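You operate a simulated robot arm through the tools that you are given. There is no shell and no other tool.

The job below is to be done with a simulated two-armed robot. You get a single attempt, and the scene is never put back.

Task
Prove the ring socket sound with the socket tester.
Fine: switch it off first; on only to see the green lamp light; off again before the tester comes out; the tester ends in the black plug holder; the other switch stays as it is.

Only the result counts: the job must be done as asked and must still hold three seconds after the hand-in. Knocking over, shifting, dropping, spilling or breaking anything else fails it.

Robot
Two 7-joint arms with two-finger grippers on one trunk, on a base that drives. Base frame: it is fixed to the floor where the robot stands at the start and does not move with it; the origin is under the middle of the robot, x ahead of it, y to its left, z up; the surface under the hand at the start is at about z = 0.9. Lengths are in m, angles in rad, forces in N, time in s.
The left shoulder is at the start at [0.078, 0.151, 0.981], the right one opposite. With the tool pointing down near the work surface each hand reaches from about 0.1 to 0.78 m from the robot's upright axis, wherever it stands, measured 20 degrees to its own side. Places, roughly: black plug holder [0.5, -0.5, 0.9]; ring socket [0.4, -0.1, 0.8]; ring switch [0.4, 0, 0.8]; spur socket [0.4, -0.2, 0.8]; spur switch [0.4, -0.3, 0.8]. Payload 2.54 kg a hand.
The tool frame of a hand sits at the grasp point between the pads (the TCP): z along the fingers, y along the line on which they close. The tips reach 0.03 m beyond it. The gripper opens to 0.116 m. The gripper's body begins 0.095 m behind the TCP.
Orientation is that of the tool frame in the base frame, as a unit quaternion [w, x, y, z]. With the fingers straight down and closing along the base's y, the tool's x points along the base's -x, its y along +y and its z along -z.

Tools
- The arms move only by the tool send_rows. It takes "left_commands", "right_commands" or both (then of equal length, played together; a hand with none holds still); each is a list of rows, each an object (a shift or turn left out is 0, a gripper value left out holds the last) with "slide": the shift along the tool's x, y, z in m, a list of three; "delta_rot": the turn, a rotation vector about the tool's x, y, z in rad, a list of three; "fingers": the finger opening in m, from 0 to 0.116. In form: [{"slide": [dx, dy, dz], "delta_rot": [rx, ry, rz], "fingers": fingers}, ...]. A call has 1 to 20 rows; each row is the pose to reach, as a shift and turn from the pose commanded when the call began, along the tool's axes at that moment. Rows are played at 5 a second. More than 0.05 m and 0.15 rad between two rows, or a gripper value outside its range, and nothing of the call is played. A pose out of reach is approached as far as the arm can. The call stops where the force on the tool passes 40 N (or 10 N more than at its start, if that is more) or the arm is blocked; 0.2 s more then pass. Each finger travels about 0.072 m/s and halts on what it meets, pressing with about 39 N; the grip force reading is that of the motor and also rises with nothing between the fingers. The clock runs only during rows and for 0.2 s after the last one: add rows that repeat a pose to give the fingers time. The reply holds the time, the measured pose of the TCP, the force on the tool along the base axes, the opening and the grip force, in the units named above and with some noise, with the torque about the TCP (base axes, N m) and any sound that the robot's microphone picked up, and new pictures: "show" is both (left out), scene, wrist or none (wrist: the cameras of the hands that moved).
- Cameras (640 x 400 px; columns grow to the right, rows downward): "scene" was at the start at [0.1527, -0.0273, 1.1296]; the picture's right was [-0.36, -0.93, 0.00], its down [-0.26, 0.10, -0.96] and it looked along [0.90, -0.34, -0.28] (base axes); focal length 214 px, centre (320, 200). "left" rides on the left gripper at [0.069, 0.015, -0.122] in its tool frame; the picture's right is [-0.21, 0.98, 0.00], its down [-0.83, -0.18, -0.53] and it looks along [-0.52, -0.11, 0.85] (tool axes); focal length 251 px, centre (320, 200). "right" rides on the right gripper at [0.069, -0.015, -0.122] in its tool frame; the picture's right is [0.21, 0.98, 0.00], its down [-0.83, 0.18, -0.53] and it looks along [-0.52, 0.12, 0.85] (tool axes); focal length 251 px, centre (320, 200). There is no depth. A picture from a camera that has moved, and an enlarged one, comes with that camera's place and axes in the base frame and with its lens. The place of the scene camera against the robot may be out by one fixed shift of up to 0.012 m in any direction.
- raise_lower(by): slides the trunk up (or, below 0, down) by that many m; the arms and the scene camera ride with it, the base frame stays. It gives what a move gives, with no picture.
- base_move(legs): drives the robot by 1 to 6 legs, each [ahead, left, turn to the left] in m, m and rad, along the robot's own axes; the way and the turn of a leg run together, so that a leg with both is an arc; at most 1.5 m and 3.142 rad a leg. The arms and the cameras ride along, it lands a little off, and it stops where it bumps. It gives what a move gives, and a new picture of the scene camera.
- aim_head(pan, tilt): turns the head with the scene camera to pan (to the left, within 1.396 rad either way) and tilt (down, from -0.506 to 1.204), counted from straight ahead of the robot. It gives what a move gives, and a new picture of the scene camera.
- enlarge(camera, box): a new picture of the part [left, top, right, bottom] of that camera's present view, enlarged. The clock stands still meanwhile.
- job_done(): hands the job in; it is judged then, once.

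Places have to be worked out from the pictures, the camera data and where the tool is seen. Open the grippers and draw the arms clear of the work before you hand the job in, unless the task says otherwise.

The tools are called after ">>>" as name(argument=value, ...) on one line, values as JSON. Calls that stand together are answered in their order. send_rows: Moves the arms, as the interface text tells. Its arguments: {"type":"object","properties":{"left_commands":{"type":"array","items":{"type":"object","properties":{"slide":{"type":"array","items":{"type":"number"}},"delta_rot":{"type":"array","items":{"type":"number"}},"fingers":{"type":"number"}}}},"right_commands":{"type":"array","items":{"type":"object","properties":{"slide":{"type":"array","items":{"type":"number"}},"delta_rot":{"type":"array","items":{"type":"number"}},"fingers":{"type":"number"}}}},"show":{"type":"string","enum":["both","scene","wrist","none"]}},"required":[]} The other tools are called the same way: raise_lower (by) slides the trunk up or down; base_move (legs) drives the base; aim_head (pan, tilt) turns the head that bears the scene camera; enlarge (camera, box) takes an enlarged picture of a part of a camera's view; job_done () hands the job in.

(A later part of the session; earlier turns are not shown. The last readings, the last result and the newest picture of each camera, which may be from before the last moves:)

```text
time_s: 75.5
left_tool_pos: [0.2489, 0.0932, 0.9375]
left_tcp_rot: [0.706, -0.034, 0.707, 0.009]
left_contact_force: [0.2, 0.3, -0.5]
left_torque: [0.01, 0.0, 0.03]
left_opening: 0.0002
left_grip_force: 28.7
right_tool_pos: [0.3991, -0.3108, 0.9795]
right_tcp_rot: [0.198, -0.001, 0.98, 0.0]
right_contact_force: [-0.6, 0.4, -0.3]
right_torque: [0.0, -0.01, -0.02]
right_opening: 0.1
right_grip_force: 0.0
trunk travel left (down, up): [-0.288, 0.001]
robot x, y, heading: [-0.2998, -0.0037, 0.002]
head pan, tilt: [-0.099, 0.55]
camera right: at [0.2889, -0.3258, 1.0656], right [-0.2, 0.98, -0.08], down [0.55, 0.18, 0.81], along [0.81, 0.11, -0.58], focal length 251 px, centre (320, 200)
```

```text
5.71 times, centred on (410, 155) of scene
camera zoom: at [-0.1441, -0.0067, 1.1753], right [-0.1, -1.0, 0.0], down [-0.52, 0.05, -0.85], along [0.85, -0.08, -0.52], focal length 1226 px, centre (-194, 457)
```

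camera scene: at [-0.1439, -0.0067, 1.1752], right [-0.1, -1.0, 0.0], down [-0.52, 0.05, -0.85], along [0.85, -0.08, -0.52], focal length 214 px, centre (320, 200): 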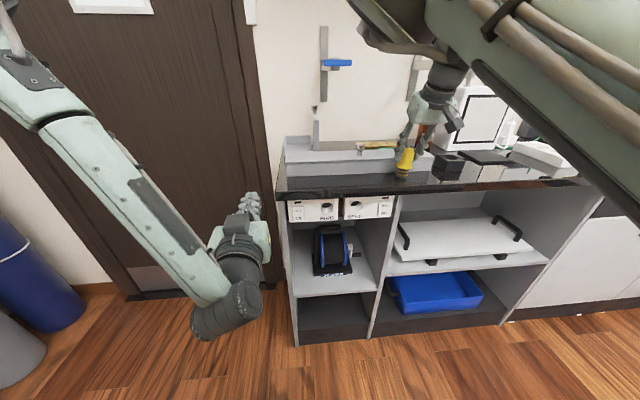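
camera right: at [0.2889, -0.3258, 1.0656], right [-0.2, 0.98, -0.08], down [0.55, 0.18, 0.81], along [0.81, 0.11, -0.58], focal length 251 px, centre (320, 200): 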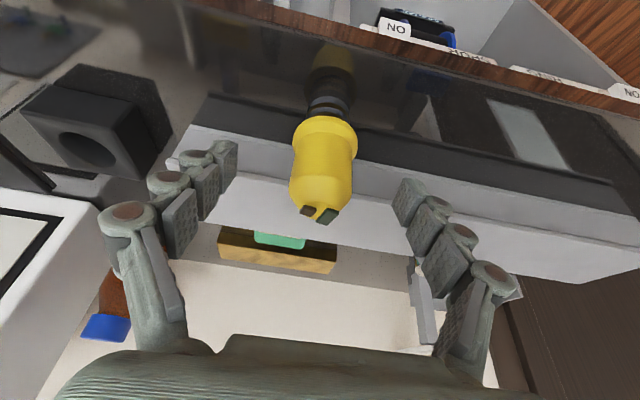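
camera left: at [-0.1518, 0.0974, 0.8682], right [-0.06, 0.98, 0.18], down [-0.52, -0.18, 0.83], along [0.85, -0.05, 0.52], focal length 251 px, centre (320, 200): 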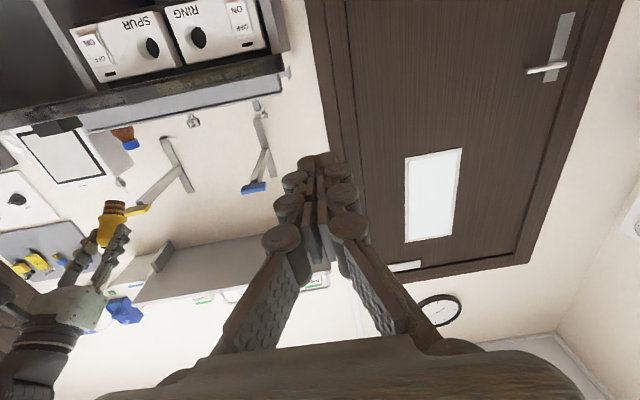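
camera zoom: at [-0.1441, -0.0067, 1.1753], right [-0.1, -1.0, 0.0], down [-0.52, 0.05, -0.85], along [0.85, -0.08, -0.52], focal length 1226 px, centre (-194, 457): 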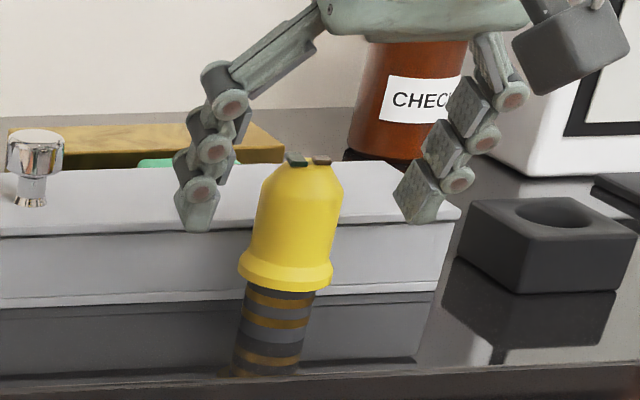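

Tester stands upright at ≈(0.405,-0.310). Retreat the right hand up along its axis and park it back on the right.

>>> send_rows(right_commands=[{"slide": [0, 0, -0.04]}, {"slide": [0, 0, -0.08]}, {"slide": [0, 0, -0.12]}, {"slide": [0, 0, -0.16]}, {"slide": [0.03, -0.03, -0.18]}, {"slide": [0.055, -0.06, -0.205], "delta_rot": [0, 0.1, 0]}, {"slide": [0.08, -0.09, -0.23], "delta_rot": [0, 0.2, 0]}, {"slide": [0.105, -0.12, -0.255], "delta_rot": [0, 0.3, 0]}, {"slide": [0.13, -0.15, -0.28], "delta_rot": [0, 0.4, 0]}, {"slide": [0.145, -0.17, -0.3], "delta_rot": [0, 0.4, 0]}, {"slide": [0.145, -0.17, -0.3], "delta_rot": [0, 0.4, 0]}])

```text
time_s: 78.0
left_tool_pos: [0.2484, 0.0931, 0.9365]
left_tcp_rot: [0.706, -0.034, 0.708, 0.008]
left_contact_force: [-0.1, 0.1, 0.4]
left_torque: [-0.03, 0.02, 0.01]
left_opening: 0.0
left_grip_force: 28.7
right_tool_pos: [0.1489, -0.4803, 1.1991]
right_tcp_rot: [0.001, 0.0, 1.0, 0.0]
right_contact_force: [0.5, 1.1, -0.3]
right_torque: [-0.02, 0.04, 0.01]
right_opening: 0.1
right_grip_force: 0.1
trunk travel left (down, up): [-0.288, 0.001]
robot x, y, heading: [-0.2947, -0.0047, 0.003]
head pan, tilt: [-0.099, 0.55]
camera scene: at [-0.1437, -0.0066, 1.1752], right [-0.1, -1.0, 0.0], down [-0.52, 0.05, -0.85], along [0.85, -0.08, -0.52], focal length 214 px, centre (320, 200)
camera right: at [0.0802, -0.4958, 1.3225], right [-0.22, 0.98, 0.0], down [0.83, 0.18, 0.53], along [0.52, 0.11, -0.85], focal length 251 px, centre (320, 200)
```

scene: 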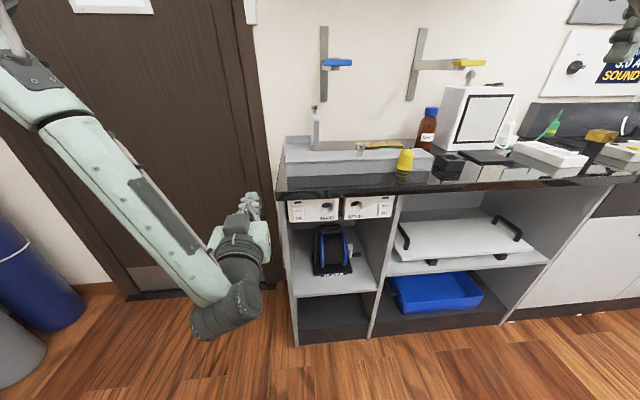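
right: 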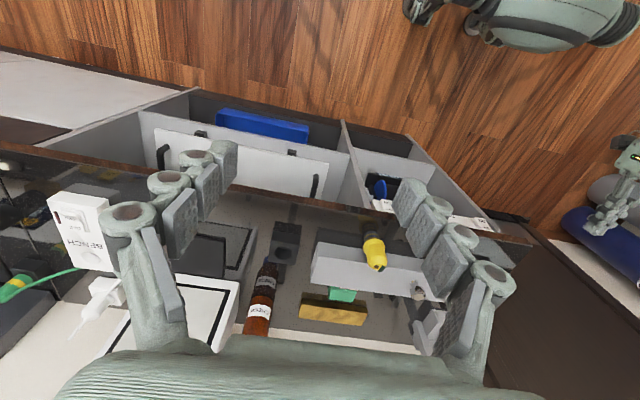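

Now lower the trunk to its original height and rotate the left hand back to pointing down, staying left of the bench.

>>> raise_lower(by=-0.07)

>>> send_rows(left_commands=[{"slide": [-0.03, 0.003, 0], "delta_rot": [0, 0.13, 0]}, {"slide": [-0.06, 0.006, 0], "delta_rot": [0, 0.26, 0]}, {"slide": [-0.09, 0.009, 0], "delta_rot": [0, 0.39, 0]}, {"slide": [-0.12, 0.012, 0], "delta_rot": [0, 0.52, 0]}, {"slide": [-0.15, 0.015, 0], "delta_rot": [0, 0.65, 0]}, {"slide": [-0.18, 0.018, 0], "delta_rot": [0, 0.78, 0]}, {"slide": [-0.21, 0.021, 0], "delta_rot": [0, 0.91, 0]}, {"slide": [-0.24, 0.024, 0], "delta_rot": [0, 1.04, 0]}, {"slide": [-0.27, 0.027, 0], "delta_rot": [0, 1.17, 0]}, {"slide": [-0.3, 0.03, 0], "delta_rot": [0, 1.3, 0]}, {"slide": [-0.31, 0.03, 0], "delta_rot": [0, 1.43, 0]}, {"slide": [-0.31, 0.03, 0], "delta_rot": [0, 1.57, 0]}, {"slide": [-0.31, 0.03, 0], "delta_rot": [0, 1.57, 0]}])

```text
time_s: 79.0
left_tool_pos: [0.249, 0.0926, 0.8673]
left_tcp_rot: [0.706, -0.034, 0.707, 0.008]
left_contact_force: [0.4, 0.4, 0.1]
left_torque: [0.0, -0.04, 0.03]
left_opening: 0.0
left_grip_force: 28.3
right_tool_pos: [0.1493, -0.4804, 1.1301]
right_tcp_rot: [0.0, 0.0, 1.0, 0.0]
right_contact_force: [-1.0, 0.1, 0.1]
right_torque: [-0.02, -0.03, -0.01]
right_opening: 0.0998
right_grip_force: 0.1
trunk travel left (down, up): [-0.218, 0.071]
robot x, y, heading: [-0.2995, -0.0042, 0.001]
head pan, tilt: [-0.099, 0.55]
```

```text
time_s: 81.8
left_tool_pos: [0.2456, 0.1342, 1.1765]
left_tcp_rot: [0.0, -0.03, 0.999, -0.019]
left_contact_force: [-0.1, -0.3, -0.2]
left_torque: [0.01, -0.01, 0.02]
left_opening: 0.0
left_grip_force: 28.7
right_tool_pos: [0.1486, -0.4796, 1.1292]
right_tcp_rot: [0.0, 0.0, 1.0, 0.0]
right_contact_force: [-0.2, 0.4, -0.1]
right_torque: [-0.03, -0.03, 0.02]
right_opening: 0.0999
right_grip_force: 0.1
trunk travel left (down, up): [-0.218, 0.071]
robot x, y, heading: [-0.3001, -0.0053, -0.0]
head pan, tilt: [-0.099, 0.55]
camera scene: at [-0.144, -0.0064, 1.1053], right [-0.1, -1.0, 0.0], down [-0.52, 0.05, -0.85], along [0.85, -0.08, -0.52], focal length 214 px, centre (320, 200)
camera left: at [0.1767, 0.1494, 1.2984], right [0.16, 0.99, -0.04], down [0.84, -0.11, 0.54], along [0.53, -0.12, -0.84], focal length 251 px, centre (320, 200)
```

scene: 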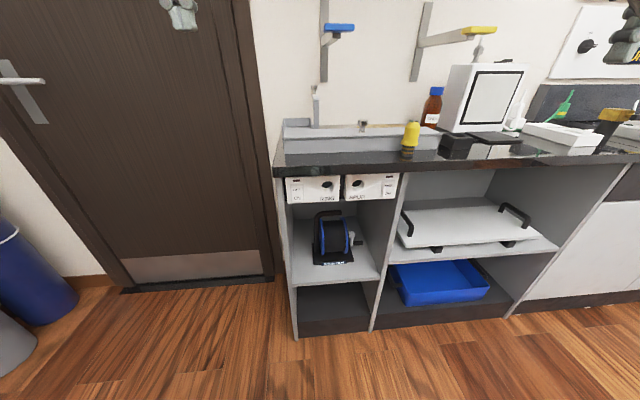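
left: 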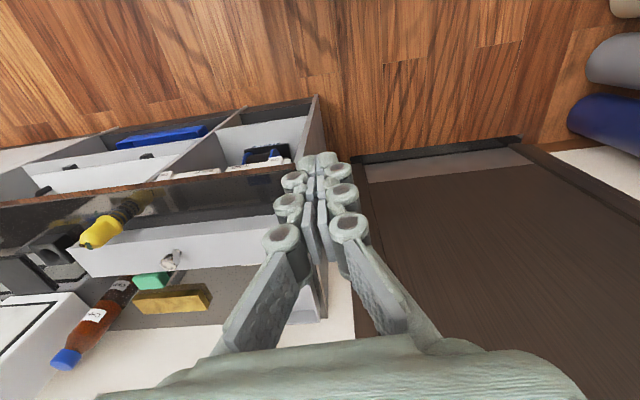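

Left hand is pointing down again (small yaw/roll error to fix). Drive the base right 0.36 and ahead 0.08 so the tester lies straight ahead of the left arm.

>>> base_move(legs=[[0, -0.36, 0], [0.08, 0, 0]])

>>> send_rows(left_commands=[{"slide": [0, -0.02, 0], "delta_rot": [-0.019, 0, 0.03], "fingers": 0.05}, {"slide": [0, -0.05, 0], "delta_rot": [-0.038, 0, 0.06], "fingers": 0.1}, {"slide": [0, -0.08, 0], "delta_rot": [-0.038, 0, 0.06], "fingers": 0.1}, {"slide": [0, -0.08, 0], "delta_rot": [-0.038, 0, 0.06], "fingers": 0.1}])

```text
time_s: 86.5
left_tool_pos: [0.3256, -0.2231, 1.1751]
left_tcp_rot: [-0.003, -0.031, 0.999, -0.019]
left_contact_force: [0.0, 0.6, -0.8]
left_torque: [-0.03, 0.07, 0.02]
left_opening: 0.0
left_grip_force: 28.2
right_tool_pos: [0.2299, -0.8375, 1.1303]
right_tcp_rot: [0.0, -0.001, 1.0, 0.001]
right_contact_force: [0.3, -0.7, 0.0]
right_torque: [-0.01, 0.04, 0.0]
right_opening: 0.1001
right_grip_force: 0.1
trunk travel left (down, up): [-0.218, 0.071]
robot x, y, heading: [-0.2212, -0.3635, 0.005]
head pan, tilt: [-0.099, 0.55]
camera scene: at [-0.0648, -0.3638, 1.1051], right [-0.1, -1.0, 0.0], down [-0.52, 0.05, -0.85], along [0.85, -0.08, -0.52], focal length 214 px, centre (320, 200)
```

scene: 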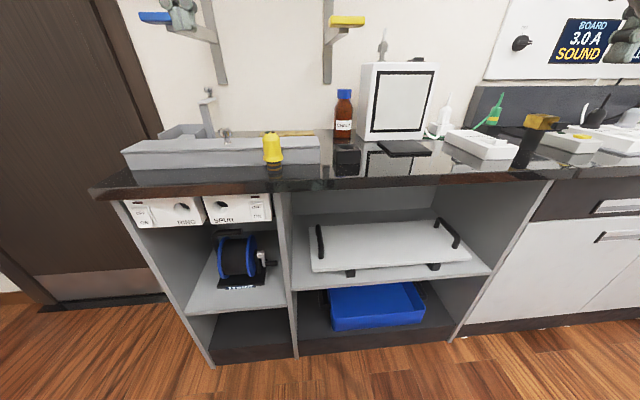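

```text
time_s: 87.5
left_tool_pos: [0.3281, -0.3036, 1.1809]
left_tcp_rot: [-0.001, -0.001, 1.0, 0.002]
left_contact_force: [-0.5, 0.0, -0.2]
left_torque: [0.02, 0.03, 0.01]
left_opening: 0.1001
left_grip_force: 0.1
right_tool_pos: [0.227, -0.837, 1.1301]
right_tcp_rot: [-0.001, -0.002, 1.0, 0.0]
right_contact_force: [0.3, 0.7, 0.9]
right_torque: [-0.01, 0.03, 0.01]
right_opening: 0.0999
right_grip_force: 0.1
trunk travel left (down, up): [-0.218, 0.071]
robot x, y, heading: [-0.22, -0.3619, 0.005]
head pan, tilt: [-0.099, 0.55]
camera scene: at [-0.0655, -0.3636, 1.1053], right [-0.1, -1.0, 0.0], down [-0.52, 0.05, -0.85], along [0.85, -0.08, -0.52], focal length 214 px, centre (320, 200)
camera left: at [0.26, -0.2879, 1.3029], right [0.21, 0.98, 0.0], down [0.83, -0.18, 0.53], along [0.52, -0.11, -0.85], focal length 251 px, centre (320, 200)
```

scene: 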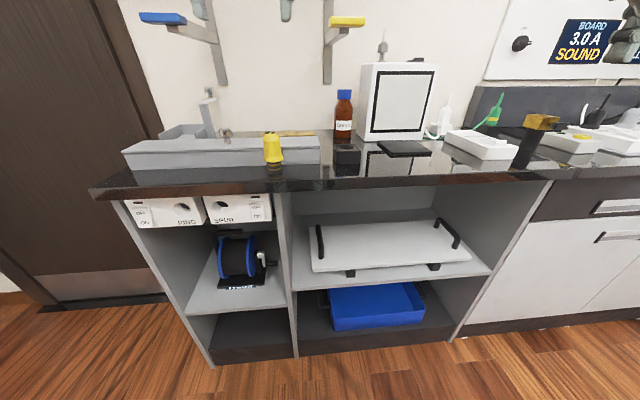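
left: 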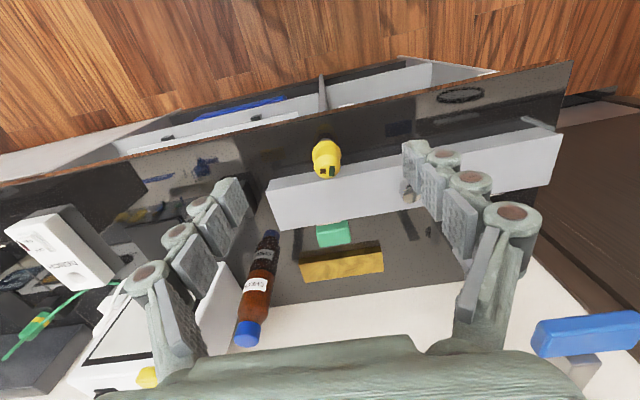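

The left hand tracks well here, pointing straight down. Zoom on the tester for its exact place.

>>> enlarge(camera="left", box=[250, 110, 410, 210])

>>> enlarge(camera="scene", box=[220, 100, 400, 200])

```text
4.00 times, centred on (330, 160) of left
camera zoom: at [0.26, -0.2879, 1.3029], right [0.21, 0.98, 0.0], down [0.83, -0.18, 0.53], along [0.52, -0.11, -0.85], focal length 1006 px, centre (280, 360)
```

zoom: 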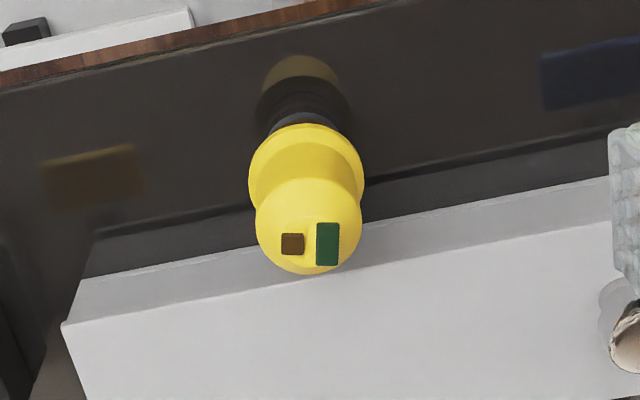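

```text
3.56 times, centred on (310, 150) of scene
camera zoom: at [-0.0655, -0.3636, 1.1053], right [-0.1, -1.0, 0.0], down [-0.52, 0.05, -0.85], along [0.85, -0.08, -0.52], focal length 763 px, centre (356, 378)
```

zoom: 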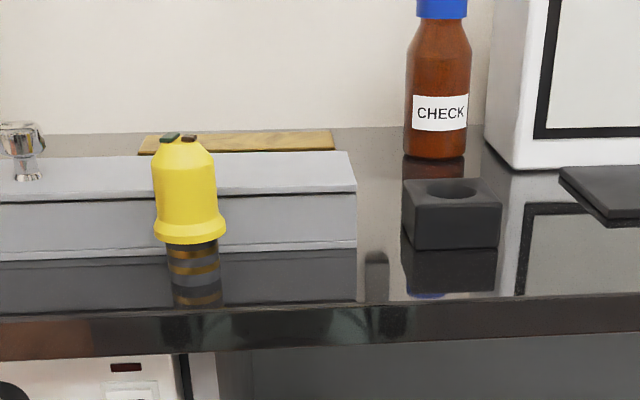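

Tester axis ≈(0.406,-0.309). Move over it and descend part-way.

>>> send_rows(left_commands=[{"slide": [-0.026, -0.002, 0.02]}, {"slide": [-0.052, -0.004, 0.05]}, {"slide": [-0.078, -0.0054, 0.08]}, {"slide": [-0.078, -0.0054, 0.11]}, {"slide": [-0.078, -0.0054, 0.14]}, {"slide": [-0.078, -0.0054, 0.14]}], show="wrist")

>>> enlarge(camera="left", box=[220, 90, 420, 240])

```text
time_s: 88.9
left_tool_pos: [0.4089, -0.3092, 1.0378]
left_tcp_rot: [0.0, -0.001, 1.0, 0.0]
left_contact_force: [0.2, -0.1, 0.0]
left_torque: [-0.02, -0.03, 0.0]
left_opening: 0.0998
left_grip_force: 0.0
right_tool_pos: [0.2279, -0.8363, 1.1302]
right_tcp_rot: [-0.001, -0.001, 1.0, 0.0]
right_contact_force: [0.3, 0.0, 0.5]
right_torque: [0.0, 0.01, 0.02]
right_opening: 0.1002
right_grip_force: 0.0
trunk travel left (down, up): [-0.218, 0.071]
robot x, y, heading: [-0.223, -0.362, 0.003]
head pan, tilt: [-0.099, 0.55]
camera left: at [0.3407, -0.2942, 1.1615], right [0.21, 0.98, 0.0], down [0.83, -0.18, 0.53], along [0.52, -0.11, -0.85], focal length 251 px, centre (320, 200)
```

left: 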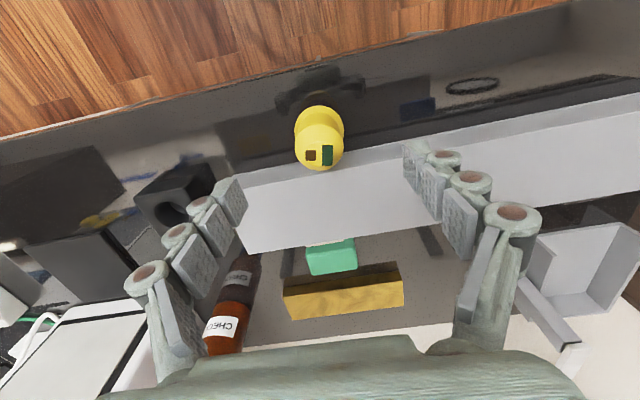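

```text
2.67 times, centred on (320, 165) of left
camera zoom: at [0.3407, -0.2942, 1.1615], right [0.21, 0.98, 0.0], down [0.83, -0.18, 0.53], along [0.52, -0.11, -0.85], focal length 670 px, centre (320, 293)
```

zoom: 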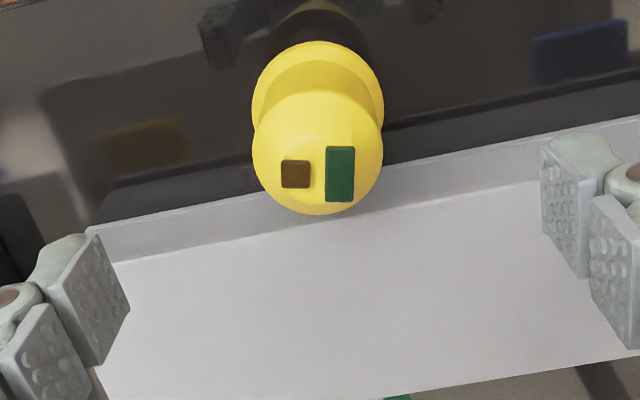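

Axis confirmed ≈(0.407,-0.3095). Descend to TCP z≈0.974 and close.

>>> send_rows(left_commands=[{"slide": [0.002, 0, 0.025]}, {"slide": [0.002, 0, 0.045]}, {"slide": [0.002, 0, 0.0635]}, {"slide": [0.002, 0, 0.0635]}, {"slide": [0.002, 0, 0.0635], "fingers": 0.06}, {"slide": [0.002, 0, 0.0635], "fingers": 0.045}, {"slide": [0.002, 0, 0.0635], "fingers": 0.03}, {"slide": [0.002, 0, 0.0635], "fingers": 0.0}, {"slide": [0.002, 0, 0.0635], "fingers": 0.0}, {"slide": [0.002, 0, 0.0635], "fingers": 0.0}])

>>> enlarge(camera="scene", box=[220, 90, 340, 190])

```text
time_s: 91.1
left_tool_pos: [0.4067, -0.3111, 0.9766]
left_tcp_rot: [-0.001, -0.002, 1.0, 0.001]
left_contact_force: [0.1, 1.3, 0.6]
left_torque: [0.03, -0.03, 0.0]
left_opening: 0.0401
left_grip_force: 39.3
right_tool_pos: [0.2279, -0.8376, 1.1304]
right_tcp_rot: [0.0, -0.001, 1.0, 0.0]
right_contact_force: [0.0, 0.6, -0.4]
right_torque: [-0.05, 0.02, -0.04]
right_opening: 0.1001
right_grip_force: 0.1
trunk travel left (down, up): [-0.218, 0.071]
robot x, y, heading: [-0.2179, -0.3562, 0.006]
head pan, tilt: [-0.099, 0.55]
camera scene: at [-0.0655, -0.3638, 1.1053], right [-0.1, -1.0, 0.0], down [-0.52, 0.05, -0.85], along [0.85, -0.08, -0.52], focal length 214 px, centre (320, 200)
camera left: at [0.3379, -0.2954, 1.0988], right [0.21, 0.98, 0.0], down [0.83, -0.18, 0.53], along [0.52, -0.11, -0.85], focal length 251 px, centre (320, 200)
```

scene: 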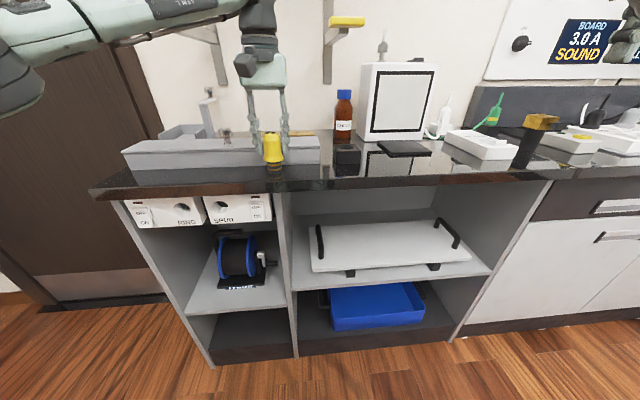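
left: 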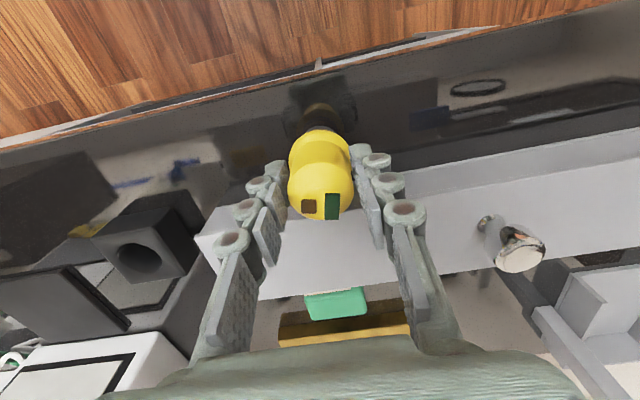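

```text
4.00 times, centred on (280, 140) of scene
camera zoom: at [-0.0655, -0.3638, 1.1053], right [-0.1, -1.0, 0.0], down [-0.52, 0.05, -0.85], along [0.85, -0.08, -0.52], focal length 858 px, centre (480, 440)
```

zoom: 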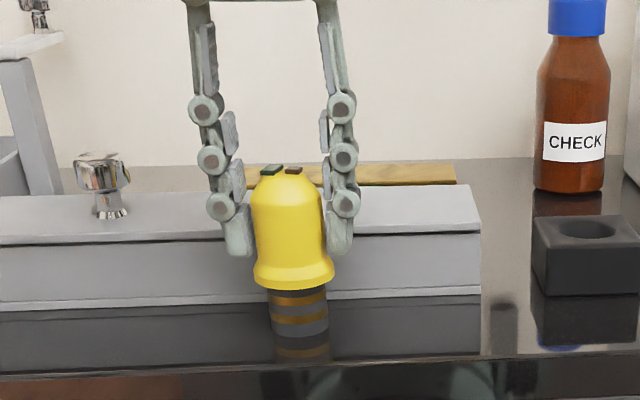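

Good symmetric grip (0.040). Lift slowly.

>>> send_rows(left_commands=[{"slide": [0, 0, -0.003]}, {"slide": [0, 0, -0.01]}, {"slide": [0, 0, -0.025]}, {"slide": [0, 0, -0.045]}, {"slide": [0, 0, -0.07]}, {"slide": [0, 0, -0.095]}, {"slide": [0, 0, -0.095]}])

>>> enlarge(camera="scene", box=[220, 50, 340, 150])

```text
time_s: 92.7
left_tool_pos: [0.406, -0.3076, 1.0713]
left_tcp_rot: [-0.001, -0.001, 1.0, 0.0]
left_contact_force: [0.1, -0.6, -0.2]
left_torque: [0.01, 0.0, 0.01]
left_opening: 0.04
left_grip_force: 39.1
right_tool_pos: [0.2291, -0.8378, 1.1291]
right_tcp_rot: [0.0, -0.001, 1.0, 0.0]
right_contact_force: [-0.2, 0.6, -0.2]
right_torque: [0.02, 0.03, -0.03]
right_opening: 0.0999
right_grip_force: 0.0
trunk travel left (down, up): [-0.218, 0.071]
robot x, y, heading: [-0.2218, -0.3588, 0.002]
head pan, tilt: [-0.099, 0.55]
camera scene: at [-0.0652, -0.3638, 1.1052], right [-0.1, -1.0, 0.0], down [-0.52, 0.05, -0.85], along [0.85, -0.08, -0.52], focal length 214 px, centre (320, 200)
camera left: at [0.3377, -0.2933, 1.1932], right [0.21, 0.98, 0.0], down [0.83, -0.18, 0.53], along [0.52, -0.11, -0.85], focal length 251 px, centre (320, 200)
```

scene: 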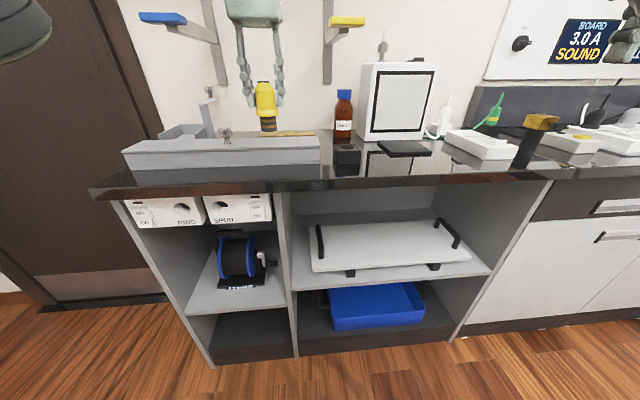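
left: 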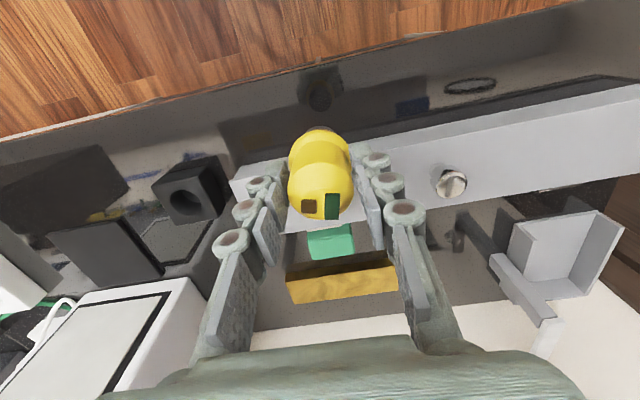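

```text
4.00 times, centred on (280, 100) of scene
camera zoom: at [-0.0652, -0.3638, 1.1052], right [-0.1, -1.0, 0.0], down [-0.52, 0.05, -0.85], along [0.85, -0.08, -0.52], focal length 858 px, centre (480, 600)
```

zoom: 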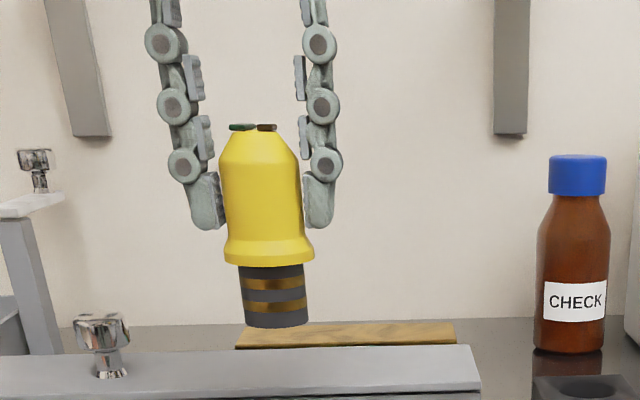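

Held well. Back the base 0.17 and go left 0.27 so the left hand ends up in front of the ring socket area.

>>> base_move(legs=[[-0.17, 0, 0], [0, 0.27, 0]])

```text
time_s: 97.0
left_tool_pos: [0.2331, -0.0334, 1.07]
left_tcp_rot: [0.0, -0.004, 1.0, 0.0]
left_contact_force: [-0.3, -0.3, -0.6]
left_torque: [-0.01, 0.0, 0.06]
left_opening: 0.04
left_grip_force: 39.3
right_tool_pos: [0.0572, -0.563, 1.1297]
right_tcp_rot: [0.0, -0.003, 1.0, 0.0]
right_contact_force: [-0.1, -0.6, -0.6]
right_torque: [-0.03, -0.03, 0.05]
right_opening: 0.0997
right_grip_force: 0.1
trunk travel left (down, up): [-0.218, 0.071]
robot x, y, heading: [-0.3925, -0.0929, 0.01]
head pan, tilt: [-0.099, 0.55]
camera scene: at [-0.2391, -0.0914, 1.1052], right [-0.09, -1.0, 0.0], down [-0.52, 0.05, -0.85], along [0.85, -0.08, -0.52], focal length 214 px, centre (320, 200)
```

scene: 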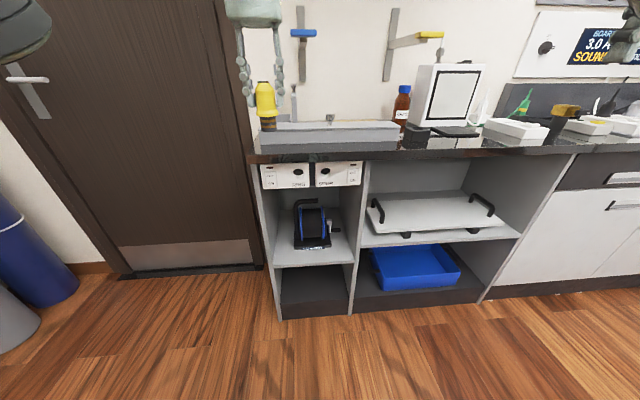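

Now pitch the left hand up by 1.571 rad while descending to z≈0.92.

>>> send_rows(left_commands=[{"slide": [0, 0.003, 0.012], "delta_rot": [0, -0.131, 0]}, {"slide": [0, 0.006, 0.025], "delta_rot": [0, -0.262, 0]}, {"slide": [0, 0.009, 0.037], "delta_rot": [0, -0.393, 0]}, {"slide": [0, 0.012, 0.05], "delta_rot": [0, -0.524, 0]}, {"slide": [0, 0.015, 0.062], "delta_rot": [0, -0.654, 0]}, {"slide": [0, 0.018, 0.075], "delta_rot": [0, -0.785, 0]}, {"slide": [0, 0.021, 0.087], "delta_rot": [0, -0.916, 0]}, {"slide": [0, 0.024, 0.1], "delta_rot": [0, -1.047, 0]}, {"slide": [0, 0.027, 0.112], "delta_rot": [0, -1.178, 0]}, {"slide": [0, 0.03, 0.125], "delta_rot": [0, -1.309, 0]}, {"slide": [0, 0.03, 0.137], "delta_rot": [0, -1.44, 0]}, {"slide": [0, 0.03, 0.15], "delta_rot": [0, -1.571, 0]}, {"slide": [0, 0.03, 0.15], "delta_rot": [0, -1.571, 0]}])

```text
time_s: 99.8
left_tool_pos: [0.2306, -0.0073, 0.9237]
left_tcp_rot: [0.706, -0.004, 0.708, 0.005]
left_contact_force: [-0.6, 0.4, -0.3]
left_torque: [0.0, 0.06, 0.02]
left_opening: 0.0398
left_grip_force: 39.0
left hand out of reach, approached as far as the arm can: row 12, 13
right_tool_pos: [0.0569, -0.5642, 1.1288]
right_tcp_rot: [0.0, -0.004, 1.0, -0.001]
right_contact_force: [-0.4, 0.0, 0.9]
right_torque: [0.03, -0.01, 0.03]
right_opening: 0.1
right_grip_force: 0.2
trunk travel left (down, up): [-0.218, 0.071]
robot x, y, heading: [-0.3946, -0.0889, 0.006]
head pan, tilt: [-0.099, 0.55]
camera scene: at [-0.2395, -0.0919, 1.1054], right [-0.09, -1.0, 0.0], down [-0.52, 0.05, -0.85], along [0.85, -0.08, -0.52], focal length 214 px, centre (320, 200)
camera left: at [0.109, 0.0063, 0.855], right [-0.01, 0.98, 0.22], down [-0.53, -0.19, 0.83], along [0.85, -0.11, 0.52], focal length 251 px, centre (320, 200)
```

scene: 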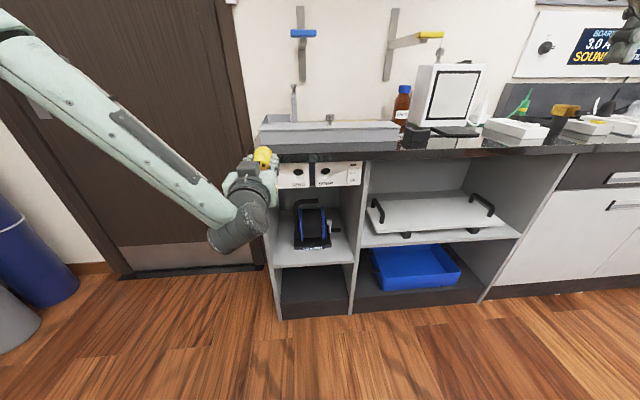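
left: 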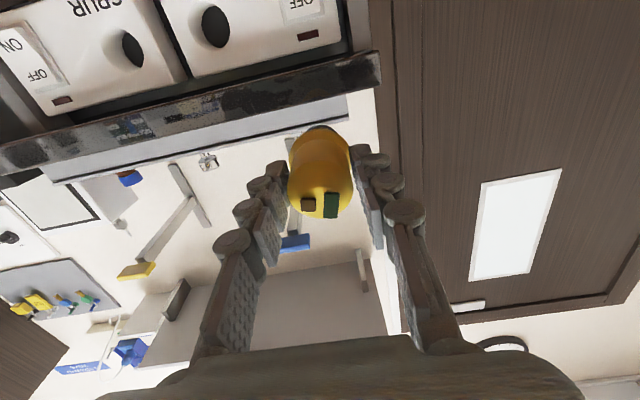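

Excellent — tester horizontal at (0.231,-0.007,0.924). Move down and across to in front of the ring socket (y≈-0.083, z≈0.822), still 8 cm short of the fascia.

>>> send_rows(left_commands=[{"slide": [0.026, -0.019, 0.0]}, {"slide": [0.051, -0.038, 0.0]}, {"slide": [0.077, -0.057, 0.0]}, {"slide": [0.102, -0.076, 0.0]}, {"slide": [0.102, -0.076, 0.0]}])

>>> enlarge(camera="left", box=[180, 0, 460, 175])

>>> enlarge(camera="scene", box=[220, 120, 400, 240])

```text
time_s: 101.0
left_tool_pos: [0.2325, -0.0815, 0.8207]
left_tcp_rot: [0.707, -0.002, 0.707, 0.003]
left_contact_force: [0.0, -0.5, -1.2]
left_torque: [0.0, 0.02, 0.0]
left_opening: 0.0402
left_grip_force: 38.9
right_tool_pos: [0.0564, -0.5642, 1.1294]
right_tcp_rot: [0.0, -0.003, 1.0, 0.0]
right_contact_force: [0.1, 0.3, 0.7]
right_torque: [0.04, 0.01, -0.02]
right_opening: 0.1
right_grip_force: 0.1
trunk travel left (down, up): [-0.218, 0.071]
robot x, y, heading: [-0.3966, -0.0894, 0.011]
head pan, tilt: [-0.099, 0.55]
camera scene: at [-0.2392, -0.0915, 1.1053], right [-0.09, -1.0, 0.0], down [-0.52, 0.05, -0.85], along [0.85, -0.08, -0.52], focal length 214 px, centre (320, 200)
camera left: at [0.1107, -0.0672, 0.7527], right [-0.01, 0.98, 0.22], down [-0.53, -0.19, 0.83], along [0.85, -0.11, 0.52], focal length 251 px, centre (320, 200)
```

scene: 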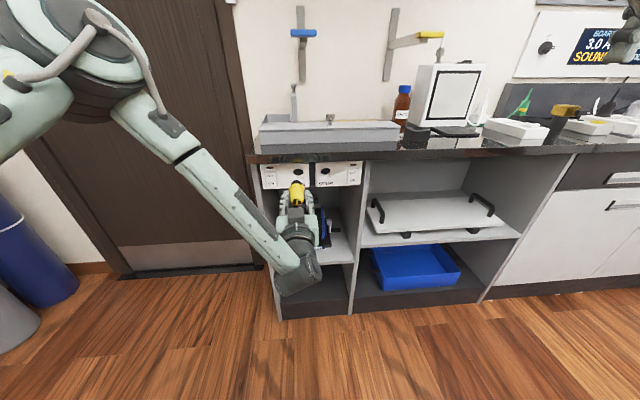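
left: 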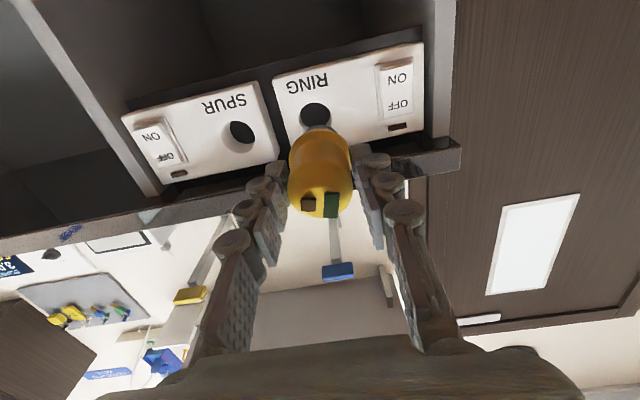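

```text
2.29 times, centred on (320, 88) of left
camera zoom: at [0.1107, -0.0672, 0.7527], right [-0.01, 0.98, 0.22], down [-0.53, -0.19, 0.83], along [0.85, -0.11, 0.52], focal length 575 px, centre (320, 457)
```

zoom: 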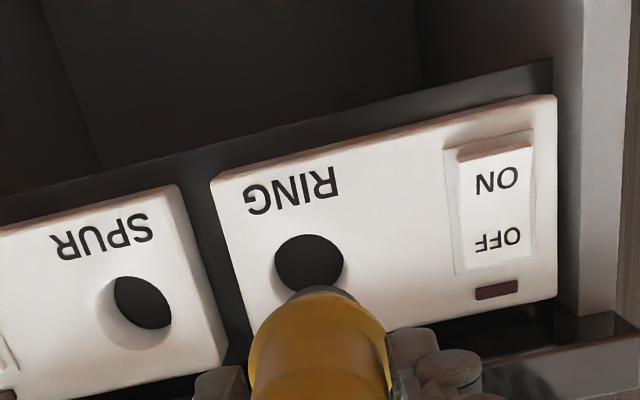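

```text
3.33 times, centred on (310, 180) of scene
camera zoom: at [-0.2392, -0.0915, 1.1053], right [-0.09, -1.0, 0.0], down [-0.52, 0.05, -0.85], along [0.85, -0.08, -0.52], focal length 715 px, centre (353, 267)
```

zoom: 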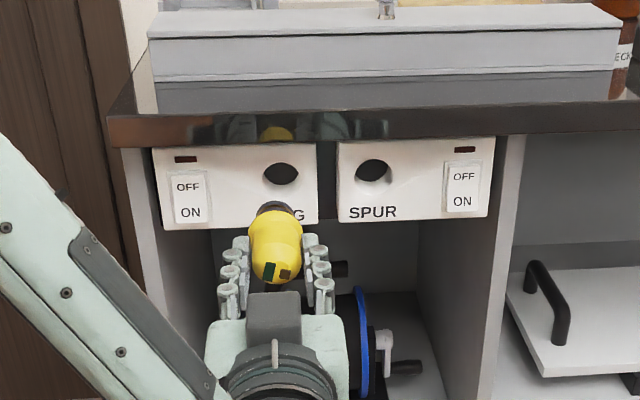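

Superb view: the tester axis coincides with the tool axis, and the socket centre computes to ≈(0.383,-0.085,0.8195). Advance to about 12 mm short of the plate with that alignment and look again.

>>> send_rows(left_commands=[{"slide": [0.001, -0.0035, 0.02]}, {"slide": [0.001, -0.0035, 0.04]}, {"slide": [0.001, -0.0035, 0.055]}, {"slide": [0.001, -0.0035, 0.06]}, {"slide": [0.001, -0.0035, 0.06]}])

>>> enlarge(camera="left", box=[220, 50, 420, 175])

>>> enlarge(camera="scene", box=[250, 140, 350, 215])

```text
time_s: 102.2
left_tool_pos: [0.292, -0.0872, 0.8207]
left_tcp_rot: [0.707, -0.002, 0.707, 0.002]
left_contact_force: [0.3, 0.3, -1.0]
left_torque: [0.0, 0.07, 0.01]
left_opening: 0.0398
left_grip_force: 38.9
right_tool_pos: [0.0574, -0.5636, 1.1289]
right_tcp_rot: [0.0, -0.004, 1.0, -0.001]
right_contact_force: [0.4, -0.8, 0.6]
right_torque: [0.0, 0.02, -0.01]
right_opening: 0.0998
right_grip_force: 0.1
trunk travel left (down, up): [-0.218, 0.071]
robot x, y, heading: [-0.3946, -0.0881, 0.005]
head pan, tilt: [-0.099, 0.55]
camera scene: at [-0.2391, -0.0915, 1.1052], right [-0.09, -1.0, 0.0], down [-0.52, 0.05, -0.85], along [0.85, -0.08, -0.52], focal length 214 px, centre (320, 200)
camera left: at [0.1694, -0.072, 0.7517], right [-0.01, 0.98, 0.22], down [-0.53, -0.19, 0.83], along [0.85, -0.11, 0.52], focal length 251 px, centre (320, 200)
```

scene: 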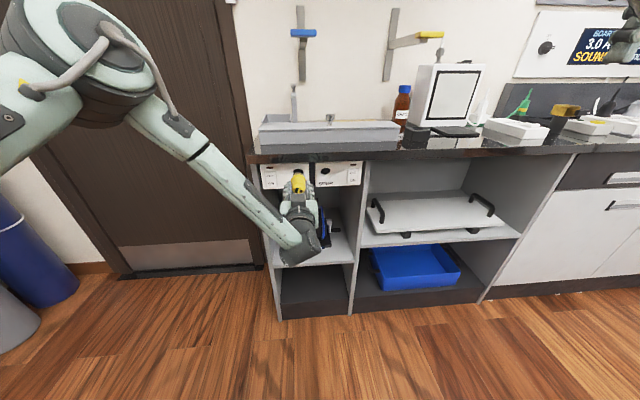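
left: 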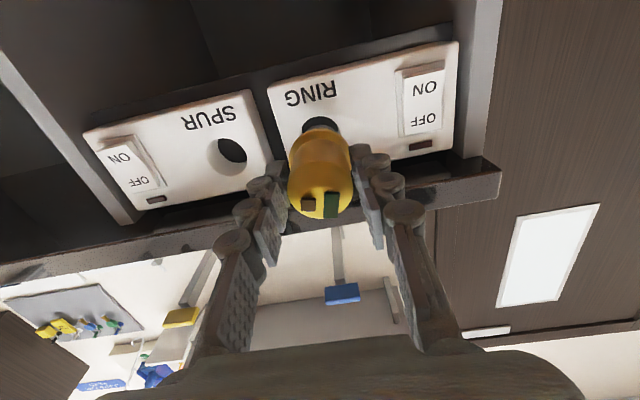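

```text
3.20 times, centred on (320, 112) of left
camera zoom: at [0.1694, -0.072, 0.7517], right [-0.01, 0.98, 0.22], down [-0.53, -0.19, 0.83], along [0.85, -0.11, 0.52], focal length 805 px, centre (320, 480)
```

zoom: 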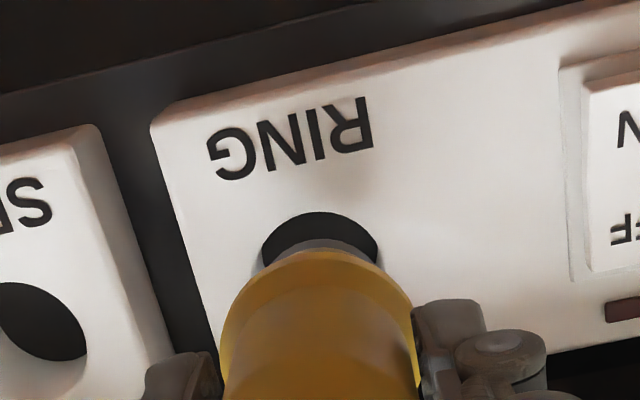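

```text
5.33 times, centred on (300, 178) of scene
camera zoom: at [-0.2391, -0.0915, 1.1052], right [-0.09, -1.0, 0.0], down [-0.52, 0.05, -0.85], along [0.85, -0.08, -0.52], focal length 1144 px, centre (427, 320)
```

zoom: 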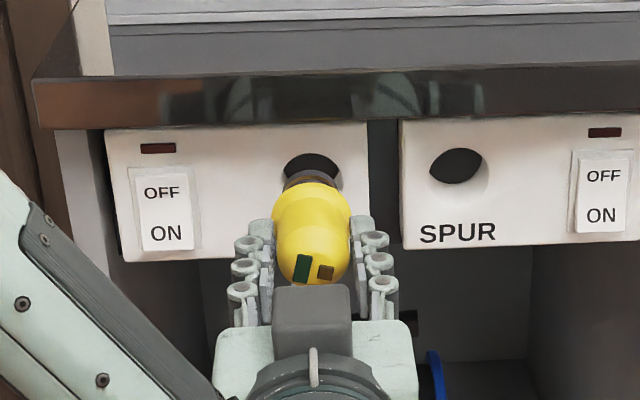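

Relative measurement: barrel centre (-0.0852,0.8211) vs hole centre (-0.0853,0.8195) – 1.5 mm too high. Lower 1.5 mm and push in gently, a few mm at a time.

>>> send_rows(left_commands=[{"slide": [0.0015, 0, 0.003]}, {"slide": [0.0015, 0, 0.007]}, {"slide": [0.0015, 0, 0.011]}, {"slide": [0.0015, 0, 0.015]}, {"slide": [0.0015, 0, 0.018]}, {"slide": [0.0015, 0, 0.021]}])

>>> enlarge(camera="left", box=[220, 50, 420, 175])

>>> enlarge(camera="scene", box=[250, 140, 350, 215])

```text
time_s: 103.6
left_tool_pos: [0.3122, -0.0885, 0.8184]
left_tcp_rot: [0.705, -0.004, 0.709, 0.005]
left_contact_force: [-0.5, 0.2, -1.0]
left_torque: [0.0, 0.05, 0.03]
left_opening: 0.0399
left_grip_force: 39.0
right_tool_pos: [0.0573, -0.5624, 1.1304]
right_tcp_rot: [0.0, -0.004, 1.0, 0.0]
right_contact_force: [0.2, 0.5, 0.4]
right_torque: [0.02, 0.01, -0.02]
right_opening: 0.0999
right_grip_force: 0.1
trunk travel left (down, up): [-0.218, 0.071]
robot x, y, heading: [-0.3979, -0.0916, 0.005]
head pan, tilt: [-0.099, 0.55]
camera scene: at [-0.2391, -0.0915, 1.1052], right [-0.09, -1.0, 0.0], down [-0.52, 0.05, -0.85], along [0.85, -0.08, -0.52], focal length 214 px, centre (320, 200)
camera left: at [0.1902, -0.0749, 0.7515], right [-0.01, 0.98, 0.22], down [-0.53, -0.19, 0.83], along [0.85, -0.1, 0.52], focal length 251 px, centre (320, 200)
```

scene: 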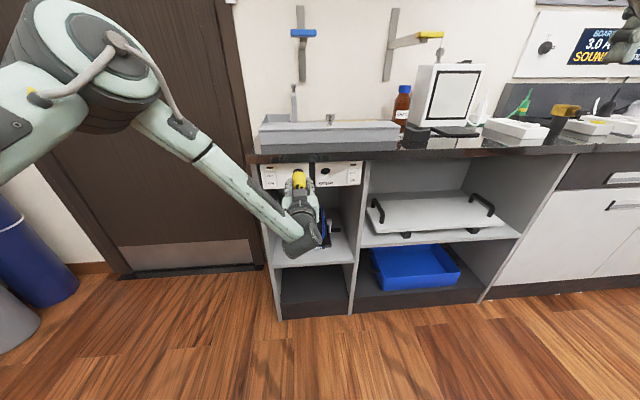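
left: 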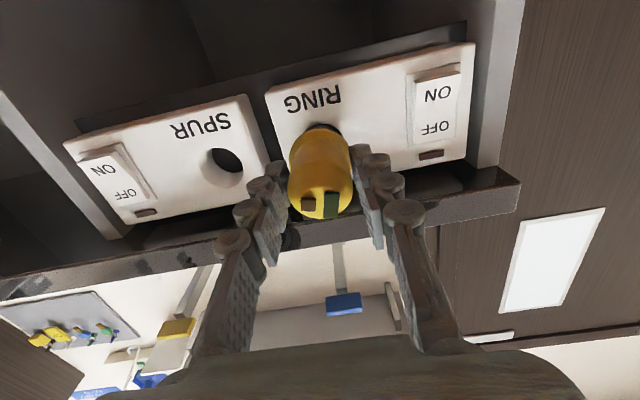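

```text
3.20 times, centred on (320, 112) of left
camera zoom: at [0.1902, -0.0749, 0.7515], right [-0.01, 0.98, 0.22], down [-0.53, -0.19, 0.83], along [0.85, -0.1, 0.52], focal length 805 px, centre (320, 480)
```

zoom: 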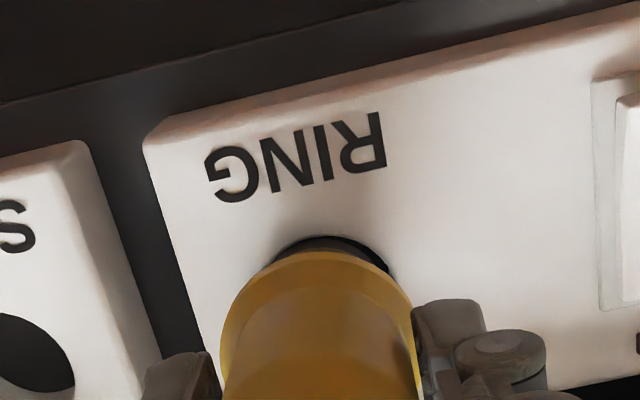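

```text
5.33 times, centred on (300, 178) of scene
camera zoom: at [-0.2391, -0.0915, 1.1052], right [-0.09, -1.0, 0.0], down [-0.52, 0.05, -0.85], along [0.85, -0.08, -0.52], focal length 1144 px, centre (427, 320)
```

zoom: 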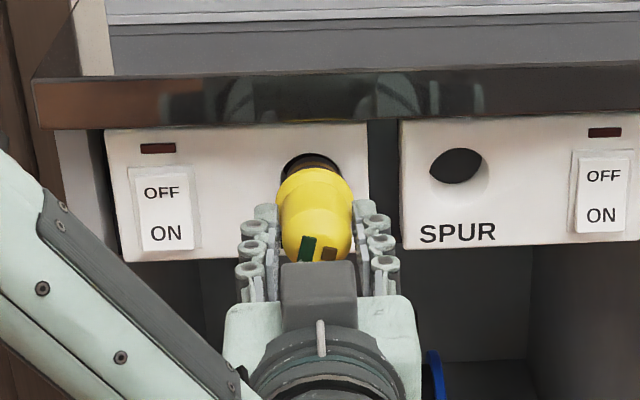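

No force yet with the barrel tip ~5 mm inside, but the scene and pose readings suggest the hand drifted ~2 mm to −y. Correct +2 mm in y and continue gently.

>>> send_rows(left_commands=[{"slide": [0, 0.002, 0.0]}, {"slide": [0, 0.002, 0.003]}, {"slide": [0, 0.002, 0.006]}, {"slide": [0, 0.002, 0.009]}])

>>> enlarge(camera="scene", box=[250, 140, 350, 215])

>>> enlarge(camera="left", box=[220, 50, 420, 175])

```text
time_s: 104.6
left_tool_pos: [0.3201, -0.0883, 0.8208]
left_tcp_rot: [0.705, -0.004, 0.709, 0.005]
left_contact_force: [-0.3, -0.3, -0.7]
left_torque: [-0.03, 0.04, -0.03]
left_opening: 0.04
left_grip_force: 38.7
left hand out of reach, approached as far as the arm can: row 1, 2, 3, 4
right_tool_pos: [0.0575, -0.5646, 1.1296]
right_tcp_rot: [0.0, -0.003, 1.0, -0.001]
right_contact_force: [0.2, -0.2, -0.8]
right_torque: [0.01, -0.01, 0.01]
right_opening: 0.0999
right_grip_force: 0.1
trunk travel left (down, up): [-0.218, 0.071]
robot x, y, heading: [-0.3945, -0.0895, 0.014]
head pan, tilt: [-0.099, 0.55]
camera scene: at [-0.2391, -0.0915, 1.1052], right [-0.09, -1.0, 0.0], down [-0.52, 0.05, -0.85], along [0.85, -0.08, -0.52], focal length 214 px, centre (320, 200)
camera left: at [0.1981, -0.0753, 0.7534], right [-0.01, 0.98, 0.22], down [-0.53, -0.19, 0.83], along [0.85, -0.1, 0.52], focal length 251 px, centre (320, 200)
```

scene: 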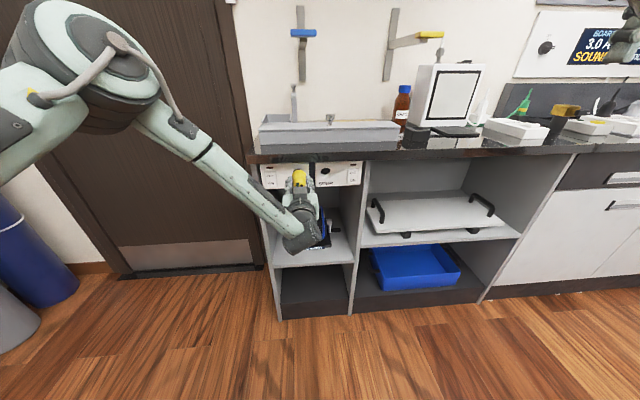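
left: 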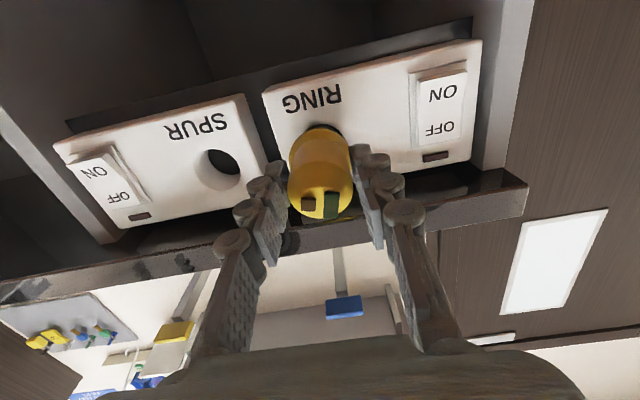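

```text
5.33 times, centred on (300, 178) of scene
camera zoom: at [-0.2391, -0.0915, 1.1052], right [-0.09, -1.0, 0.0], down [-0.52, 0.05, -0.85], along [0.85, -0.08, -0.52], focal length 1144 px, centre (427, 320)
```

zoom: 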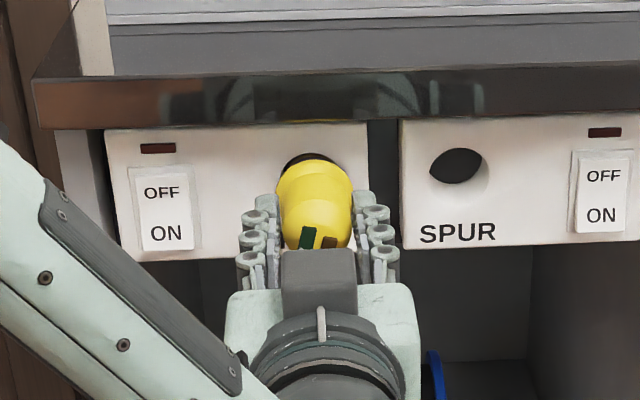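

```text
3.20 times, centred on (320, 112) of left
camera zoom: at [0.1981, -0.0753, 0.7534], right [-0.01, 0.98, 0.22], down [-0.53, -0.19, 0.83], along [0.85, -0.1, 0.52], focal length 805 px, centre (320, 480)
```

zoom: 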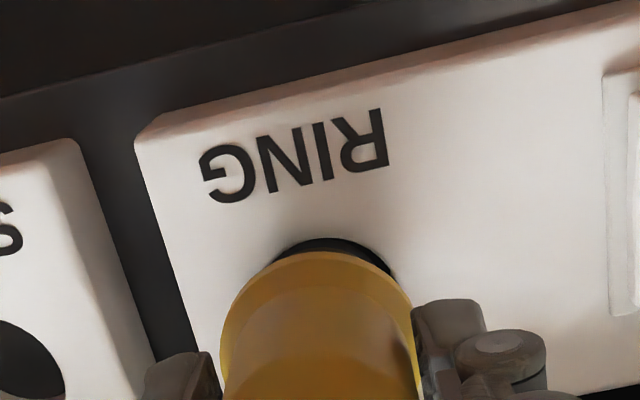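

The arm is at a reach boundary here (rel. x≈0.71). I'll withdraw the tester, bring the base 6 cm closer and 3 cm to the right for a better arm stance, then redo the insertion.

>>> send_rows(left_commands=[{"slide": [0, 0, -0.015]}, {"slide": [0, 0, -0.03]}, {"slide": [0, 0, -0.06]}, {"slide": [0, 0, -0.09]}, {"slide": [0, 0, -0.11]}, {"slide": [0, 0, -0.11]}], show="none")

>>> base_move(legs=[[0, -0.03, 0], [0.055, 0, 0]])

```text
time_s: 106.0
left_tool_pos: [0.2081, -0.089, 0.8213]
left_tcp_rot: [0.707, -0.002, 0.707, 0.003]
left_contact_force: [0.2, 0.0, -1.1]
left_torque: [-0.02, 0.04, -0.02]
left_opening: 0.0401
left_grip_force: 39.6
right_tool_pos: [0.0567, -0.564, 1.13]
right_tcp_rot: [0.0, -0.003, 1.0, 0.0]
right_contact_force: [-0.3, -0.5, 0.1]
right_torque: [0.01, 0.03, 0.01]
right_opening: 0.0999
right_grip_force: 0.1
trunk travel left (down, up): [-0.218, 0.071]
robot x, y, heading: [-0.3954, -0.0886, 0.011]
head pan, tilt: [-0.099, 0.55]
```

```text
time_s: 107.5
left_tool_pos: [0.263, -0.1187, 0.821]
left_tcp_rot: [0.706, -0.003, 0.708, 0.003]
left_contact_force: [-0.2, 0.1, 0.0]
left_torque: [-0.01, 0.06, -0.01]
left_opening: 0.0399
left_grip_force: 38.9
right_tool_pos: [0.1124, -0.5933, 1.1279]
right_tcp_rot: [0.0, -0.004, 1.0, -0.001]
right_contact_force: [0.1, 0.8, -0.7]
right_torque: [-0.02, 0.03, 0.02]
right_opening: 0.1
right_grip_force: 0.0
trunk travel left (down, up): [-0.218, 0.071]
robot x, y, heading: [-0.3375, -0.1218, 0.005]
head pan, tilt: [-0.099, 0.55]
camera scene: at [-0.1841, -0.121, 1.1051], right [-0.09, -1.0, 0.0], down [-0.52, 0.05, -0.85], along [0.85, -0.08, -0.52], focal length 214 px, centre (320, 200)
```

scene: 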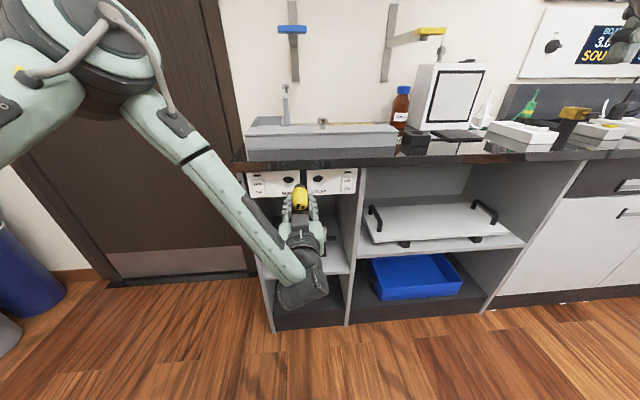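

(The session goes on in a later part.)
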